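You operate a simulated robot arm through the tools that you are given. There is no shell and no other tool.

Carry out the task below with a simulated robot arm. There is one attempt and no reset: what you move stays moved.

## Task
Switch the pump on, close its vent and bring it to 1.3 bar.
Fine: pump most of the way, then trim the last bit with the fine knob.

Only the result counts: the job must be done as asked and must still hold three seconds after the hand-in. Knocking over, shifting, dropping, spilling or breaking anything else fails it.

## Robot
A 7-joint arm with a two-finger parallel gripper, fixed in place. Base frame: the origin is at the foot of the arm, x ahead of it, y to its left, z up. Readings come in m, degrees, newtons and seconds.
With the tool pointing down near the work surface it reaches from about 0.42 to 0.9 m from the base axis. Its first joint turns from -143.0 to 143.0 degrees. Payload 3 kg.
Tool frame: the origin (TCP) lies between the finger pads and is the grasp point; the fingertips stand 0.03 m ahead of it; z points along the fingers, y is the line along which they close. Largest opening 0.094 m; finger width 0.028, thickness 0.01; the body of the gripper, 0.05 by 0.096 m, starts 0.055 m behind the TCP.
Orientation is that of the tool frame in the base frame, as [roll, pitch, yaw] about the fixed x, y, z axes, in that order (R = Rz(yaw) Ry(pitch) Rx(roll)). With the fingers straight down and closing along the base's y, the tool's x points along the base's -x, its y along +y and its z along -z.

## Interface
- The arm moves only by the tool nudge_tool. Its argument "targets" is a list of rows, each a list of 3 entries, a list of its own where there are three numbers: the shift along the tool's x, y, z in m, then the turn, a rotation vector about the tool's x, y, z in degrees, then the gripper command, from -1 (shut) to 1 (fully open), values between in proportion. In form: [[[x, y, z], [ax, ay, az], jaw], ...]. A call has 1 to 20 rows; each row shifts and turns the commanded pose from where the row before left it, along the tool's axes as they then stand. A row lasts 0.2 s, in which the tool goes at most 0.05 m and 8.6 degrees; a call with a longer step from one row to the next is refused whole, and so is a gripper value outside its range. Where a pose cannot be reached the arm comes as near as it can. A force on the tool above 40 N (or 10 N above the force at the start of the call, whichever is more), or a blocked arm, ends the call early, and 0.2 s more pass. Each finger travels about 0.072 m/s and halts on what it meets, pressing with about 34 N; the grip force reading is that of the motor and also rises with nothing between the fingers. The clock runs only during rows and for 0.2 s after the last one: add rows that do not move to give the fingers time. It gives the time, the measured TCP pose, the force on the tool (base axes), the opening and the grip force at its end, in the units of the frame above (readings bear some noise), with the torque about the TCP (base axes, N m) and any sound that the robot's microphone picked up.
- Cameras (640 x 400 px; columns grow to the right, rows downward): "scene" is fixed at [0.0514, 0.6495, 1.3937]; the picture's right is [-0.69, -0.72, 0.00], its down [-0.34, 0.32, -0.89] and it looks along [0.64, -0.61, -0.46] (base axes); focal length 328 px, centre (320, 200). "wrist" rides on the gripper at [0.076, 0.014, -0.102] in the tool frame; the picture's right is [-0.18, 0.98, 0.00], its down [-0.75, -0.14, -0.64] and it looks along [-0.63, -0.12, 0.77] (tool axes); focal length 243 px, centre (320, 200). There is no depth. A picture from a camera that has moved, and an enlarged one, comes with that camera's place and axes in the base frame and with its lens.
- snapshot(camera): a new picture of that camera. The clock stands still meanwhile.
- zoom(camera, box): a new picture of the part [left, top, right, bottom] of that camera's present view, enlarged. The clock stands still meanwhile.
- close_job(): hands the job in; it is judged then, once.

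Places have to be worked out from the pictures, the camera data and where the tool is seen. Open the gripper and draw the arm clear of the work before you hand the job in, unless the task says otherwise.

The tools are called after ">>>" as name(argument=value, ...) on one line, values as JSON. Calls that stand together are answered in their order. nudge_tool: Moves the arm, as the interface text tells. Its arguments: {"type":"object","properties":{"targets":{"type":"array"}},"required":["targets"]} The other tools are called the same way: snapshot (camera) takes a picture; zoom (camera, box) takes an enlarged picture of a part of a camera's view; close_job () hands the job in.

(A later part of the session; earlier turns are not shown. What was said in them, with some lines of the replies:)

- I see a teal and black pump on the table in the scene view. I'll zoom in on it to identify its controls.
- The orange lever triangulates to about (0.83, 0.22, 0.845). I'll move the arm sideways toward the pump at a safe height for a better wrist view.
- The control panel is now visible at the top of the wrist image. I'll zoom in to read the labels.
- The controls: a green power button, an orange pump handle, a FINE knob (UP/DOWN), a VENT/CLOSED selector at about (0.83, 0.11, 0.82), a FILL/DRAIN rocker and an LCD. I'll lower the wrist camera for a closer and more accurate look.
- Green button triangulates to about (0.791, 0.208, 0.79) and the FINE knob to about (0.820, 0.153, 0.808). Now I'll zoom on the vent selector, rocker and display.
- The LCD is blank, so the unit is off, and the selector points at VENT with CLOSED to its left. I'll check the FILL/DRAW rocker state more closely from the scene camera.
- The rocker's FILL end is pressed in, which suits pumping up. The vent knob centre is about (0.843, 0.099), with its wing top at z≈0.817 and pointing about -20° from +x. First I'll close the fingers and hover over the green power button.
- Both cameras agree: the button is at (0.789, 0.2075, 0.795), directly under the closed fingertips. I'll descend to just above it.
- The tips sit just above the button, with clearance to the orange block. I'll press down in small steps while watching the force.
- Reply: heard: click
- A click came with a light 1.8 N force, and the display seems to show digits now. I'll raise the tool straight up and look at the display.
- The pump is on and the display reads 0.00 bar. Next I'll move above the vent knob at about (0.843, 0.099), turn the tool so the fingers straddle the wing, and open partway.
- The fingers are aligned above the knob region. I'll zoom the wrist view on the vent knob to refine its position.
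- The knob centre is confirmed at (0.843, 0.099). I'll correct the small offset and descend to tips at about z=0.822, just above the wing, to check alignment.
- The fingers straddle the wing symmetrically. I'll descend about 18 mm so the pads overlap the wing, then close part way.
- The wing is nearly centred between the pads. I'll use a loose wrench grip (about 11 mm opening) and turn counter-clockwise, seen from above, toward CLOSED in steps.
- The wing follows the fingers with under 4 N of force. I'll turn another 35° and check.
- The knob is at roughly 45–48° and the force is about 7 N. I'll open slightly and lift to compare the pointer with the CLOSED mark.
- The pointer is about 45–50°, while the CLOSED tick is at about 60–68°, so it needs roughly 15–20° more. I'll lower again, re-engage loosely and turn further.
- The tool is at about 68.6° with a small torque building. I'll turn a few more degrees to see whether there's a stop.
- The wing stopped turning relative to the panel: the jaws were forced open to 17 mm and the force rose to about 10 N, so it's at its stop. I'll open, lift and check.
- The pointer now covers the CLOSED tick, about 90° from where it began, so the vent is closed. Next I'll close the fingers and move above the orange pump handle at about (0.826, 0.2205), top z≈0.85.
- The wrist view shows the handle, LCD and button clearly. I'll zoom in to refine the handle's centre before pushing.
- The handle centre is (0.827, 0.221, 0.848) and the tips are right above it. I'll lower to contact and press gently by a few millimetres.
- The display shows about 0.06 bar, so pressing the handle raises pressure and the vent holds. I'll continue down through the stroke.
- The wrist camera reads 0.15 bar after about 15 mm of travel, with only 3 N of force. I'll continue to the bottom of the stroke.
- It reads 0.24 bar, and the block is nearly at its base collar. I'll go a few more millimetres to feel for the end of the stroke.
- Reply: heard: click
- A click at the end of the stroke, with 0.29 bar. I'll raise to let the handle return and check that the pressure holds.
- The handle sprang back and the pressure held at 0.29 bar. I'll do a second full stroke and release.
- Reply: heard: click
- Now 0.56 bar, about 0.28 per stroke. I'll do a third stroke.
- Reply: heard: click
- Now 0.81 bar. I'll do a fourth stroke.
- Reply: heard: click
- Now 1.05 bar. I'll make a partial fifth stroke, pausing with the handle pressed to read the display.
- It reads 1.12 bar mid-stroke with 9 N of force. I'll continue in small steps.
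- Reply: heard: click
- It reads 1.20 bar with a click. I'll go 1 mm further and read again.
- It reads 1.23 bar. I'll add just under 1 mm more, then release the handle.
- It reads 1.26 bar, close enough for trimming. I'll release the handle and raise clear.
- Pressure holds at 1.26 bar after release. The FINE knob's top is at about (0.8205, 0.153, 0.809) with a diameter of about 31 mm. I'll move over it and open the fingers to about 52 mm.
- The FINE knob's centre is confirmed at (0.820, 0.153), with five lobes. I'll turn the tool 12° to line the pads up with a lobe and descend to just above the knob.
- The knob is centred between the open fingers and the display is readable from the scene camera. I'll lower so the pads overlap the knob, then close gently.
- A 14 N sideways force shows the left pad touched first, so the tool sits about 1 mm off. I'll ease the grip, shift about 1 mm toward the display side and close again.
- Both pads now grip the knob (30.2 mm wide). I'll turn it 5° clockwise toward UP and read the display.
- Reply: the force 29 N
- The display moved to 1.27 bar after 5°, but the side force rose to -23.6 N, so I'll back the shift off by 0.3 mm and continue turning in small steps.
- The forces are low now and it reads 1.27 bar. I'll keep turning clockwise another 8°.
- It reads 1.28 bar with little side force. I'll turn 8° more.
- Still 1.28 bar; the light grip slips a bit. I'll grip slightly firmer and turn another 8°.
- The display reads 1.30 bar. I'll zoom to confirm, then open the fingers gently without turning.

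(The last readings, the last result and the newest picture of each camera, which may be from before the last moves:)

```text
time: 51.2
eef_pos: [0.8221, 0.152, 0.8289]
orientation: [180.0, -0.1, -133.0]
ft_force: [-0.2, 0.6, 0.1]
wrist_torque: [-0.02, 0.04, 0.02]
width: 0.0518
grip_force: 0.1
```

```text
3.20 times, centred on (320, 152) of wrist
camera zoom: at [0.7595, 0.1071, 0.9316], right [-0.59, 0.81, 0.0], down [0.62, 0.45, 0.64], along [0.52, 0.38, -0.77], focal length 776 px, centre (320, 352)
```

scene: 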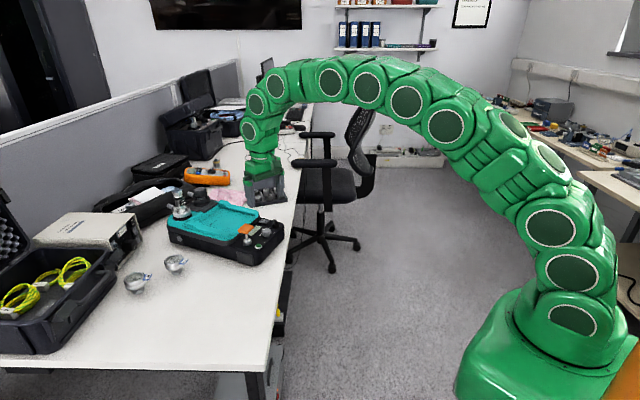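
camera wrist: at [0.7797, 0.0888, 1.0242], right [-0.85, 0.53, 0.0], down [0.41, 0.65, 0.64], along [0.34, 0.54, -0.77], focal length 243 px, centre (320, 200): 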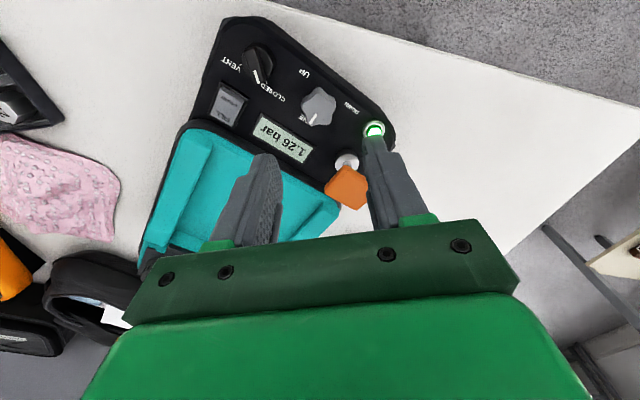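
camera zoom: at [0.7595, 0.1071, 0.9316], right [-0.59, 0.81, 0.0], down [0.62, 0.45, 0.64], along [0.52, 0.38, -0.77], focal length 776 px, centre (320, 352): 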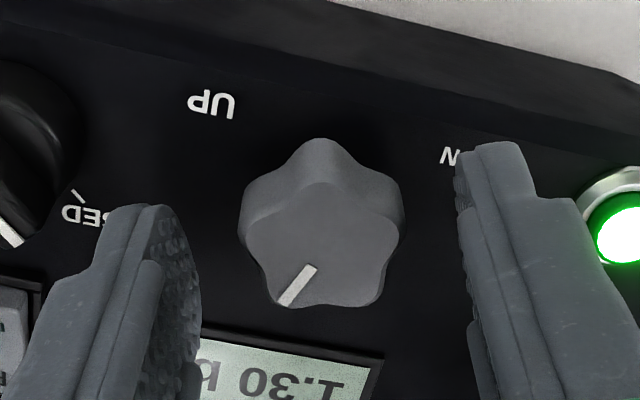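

It still reads 1.30 bar after release. I'll raise straight up clear of the panel and wait a little to see that it holds.

>>> nudge_tool(targets=[[[0, 0, -0.02], [0, 0, 0], 0.1], [[0, 0, -0.04], [0, 0, 0], 0.1], [[0, 0, -0.04], [0, 0, 0], 0.1], [[0, 0, -0.04], [0, 0, 0], 0.1], [[0, 0, 0], [0, 0, 0], 0.1], [[0, 0, 0], [0, 0, 0], 0.1]])

>>> zoom(camera="scene", box=[232, 205, 296, 245])

>>> snapshot(camera="wrist")

>>> zoom(camera="wrist", box=[190, 50, 390, 175])

```text
time: 52.6
eef_pos: [0.8214, 0.1556, 0.9685]
orientation: [-179.9, -0.1, -133.1]
ft_force: [-0.9, -0.8, 0.3]
wrist_torque: [0.0, 0.01, -0.01]
width: 0.0516
grip_force: 0.1
```

```text
10.00 times, centred on (264, 225) of scene
camera zoom: at [0.0514, 0.6495, 1.3937], right [-0.69, -0.72, 0.0], down [-0.34, 0.32, -0.89], along [0.64, -0.61, -0.46], focal length 3285 px, centre (880, -50)
```

zoom: 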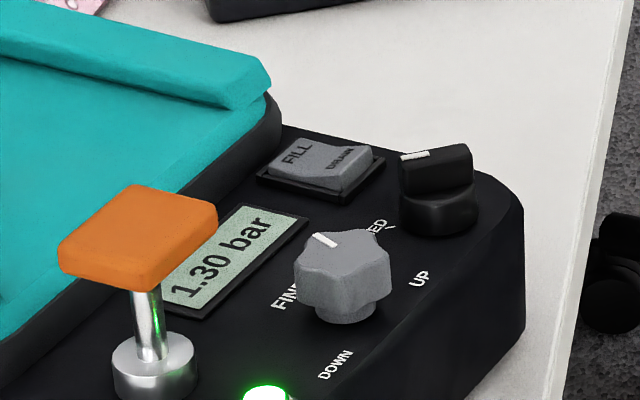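

```text
taken
camera wrist: at [0.7583, 0.1099, 1.071], right [-0.59, 0.81, 0.0], down [0.62, 0.45, 0.64], along [0.52, 0.38, -0.77], focal length 243 px, centre (320, 200)
```

wrist: 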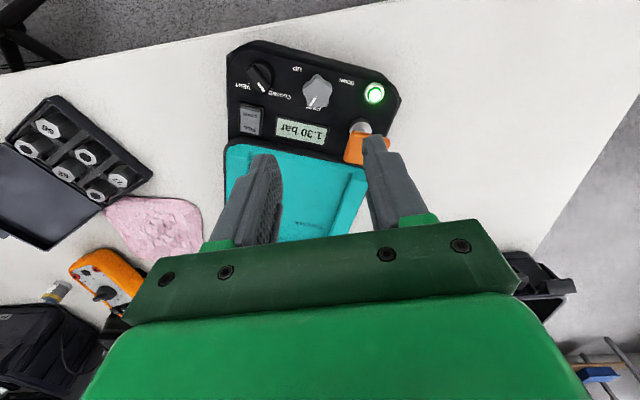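

```text
3.20 times, centred on (290, 112) of wrist
camera zoom: at [0.7583, 0.1099, 1.071], right [-0.59, 0.81, 0.0], down [0.62, 0.45, 0.64], along [0.52, 0.38, -0.77], focal length 776 px, centre (416, 480)
```

zoom: 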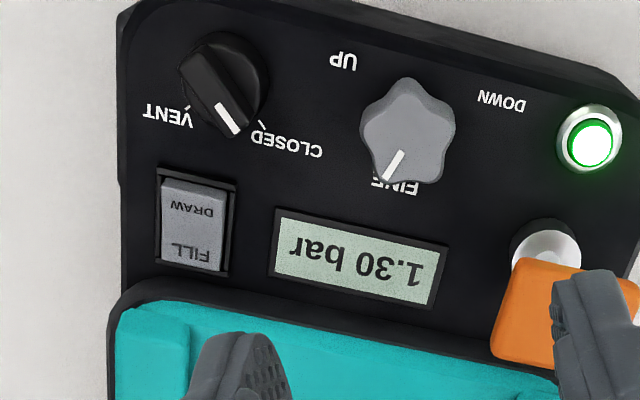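

It holds at 1.30 bar, with the vent pointer at CLOSED (about 70°, 90° from VENT) and the power light on. I'll open the gripper fully, draw the arm up and back, and wait to check that the pressure is stable.

>>> nudge_tool(targets=[[[0, 0, -0.04], [0, 0, 0], 0.1], [[0, 0, -0.04], [0, 0, 0], 0.1], [[0, 0, -0.04], [0, 0, 0], 1], [[0.04, 0, 0], [0, 0, 0], 1], [[0.04, 0, 0], [0, 0, 0], 1], [[0.04, 0, 0], [0, 0, 0], 1], [[0.04, 0, 0], [0, 0, 0], 1], [[0, 0, 0], [0, 0, 0], 1], [[0, 0, 0], [0, 0, 0], 1], [[0, 0, 0], [0, 0, 0], 1], [[0, 0, 0], [0, 0, 0], 1], [[0, 0, 0], [0, 0, 0], 1], [[0, 0, 0], [0, 0, 0], 1], [[0, 0, 0], [0, 0, 0], 1], [[0, 0, 0], [0, 0, 0], 1], [[0, 0, 0], [0, 0, 0], 1], [[0, 0, 0], [0, 0, 0], 1], [[0, 0, 0], [0, 0, 0], 1], [[0, 0, 0], [0, 0, 0], 1], [[0, 0, 0], [0, 0, 0], 1]])

>>> snapshot(camera="scene")

>>> zoom(camera="scene", box=[232, 205, 296, 245])

>>> zoom(camera="scene", box=[150, 170, 310, 270])

```text
time: 56.8
eef_pos: [0.7119, 0.0355, 1.0851]
orientation: [-180.0, 0.1, -133.0]
ft_force: [-0.3, 0.2, -0.3]
wrist_torque: [0.01, -0.01, -0.01]
width: 0.0943
grip_force: 0.2
```

```text
taken
```

scene: 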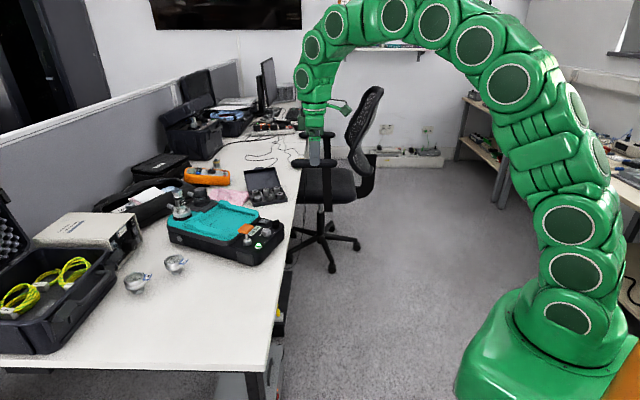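

```text
10.00 times, centred on (264, 225) of scene
camera zoom: at [0.0514, 0.6495, 1.3937], right [-0.69, -0.72, 0.0], down [-0.34, 0.32, -0.89], along [0.64, -0.61, -0.46], focal length 3285 px, centre (880, -50)
```

zoom: 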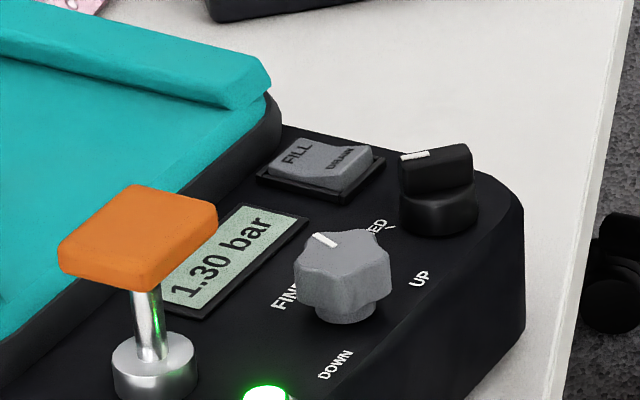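

```text
4.00 times, centred on (230, 220) of scene
camera zoom: at [0.0514, 0.6495, 1.3937], right [-0.69, -0.72, 0.0], down [-0.34, 0.32, -0.89], along [0.64, -0.61, -0.46], focal length 1314 px, centre (680, 120)
```

zoom: 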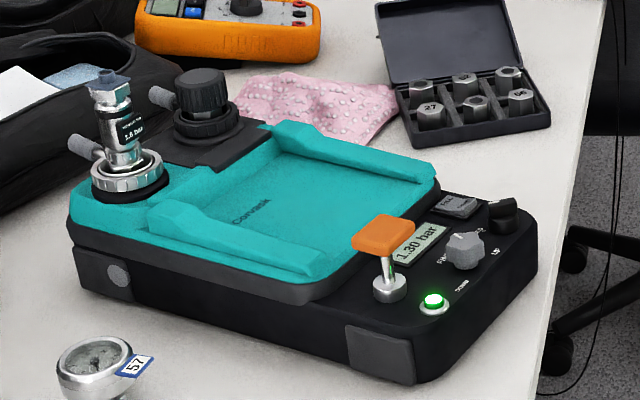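

The arm is drawn clear with the gripper open. The pump is lit and unmoved, the vent is closed, and the display still reads 1.30 bar about 5 s after the last adjustment, so I'll hand the job in.

>>> close_job()

```text
The job is handed in.
```

The pump is on, its vent is closed and it reads 1.30 bar. I handed the job in without seeing the judge's result.

- **Power:** one press of the green button gave a click, and its light came on with the display at 0.00 bar.
- **Vent:** I turned the selector about 90° from VENT to its stop at CLOSED.
- **Pressure:** four full strokes and a partial fifth of the orange handle brought it to 1.26 bar. I then trimmed it to 1.30 bar with the FINE knob. The display still read 1.30 bar about 5 seconds after I let go of the knob, just before the hand-in.
- **Surroundings:** the last pictures show nothing knocked over or shifted. I left the FILL/DRAW rocker on FILL, as it was, and drew the arm clear with the gripper open.
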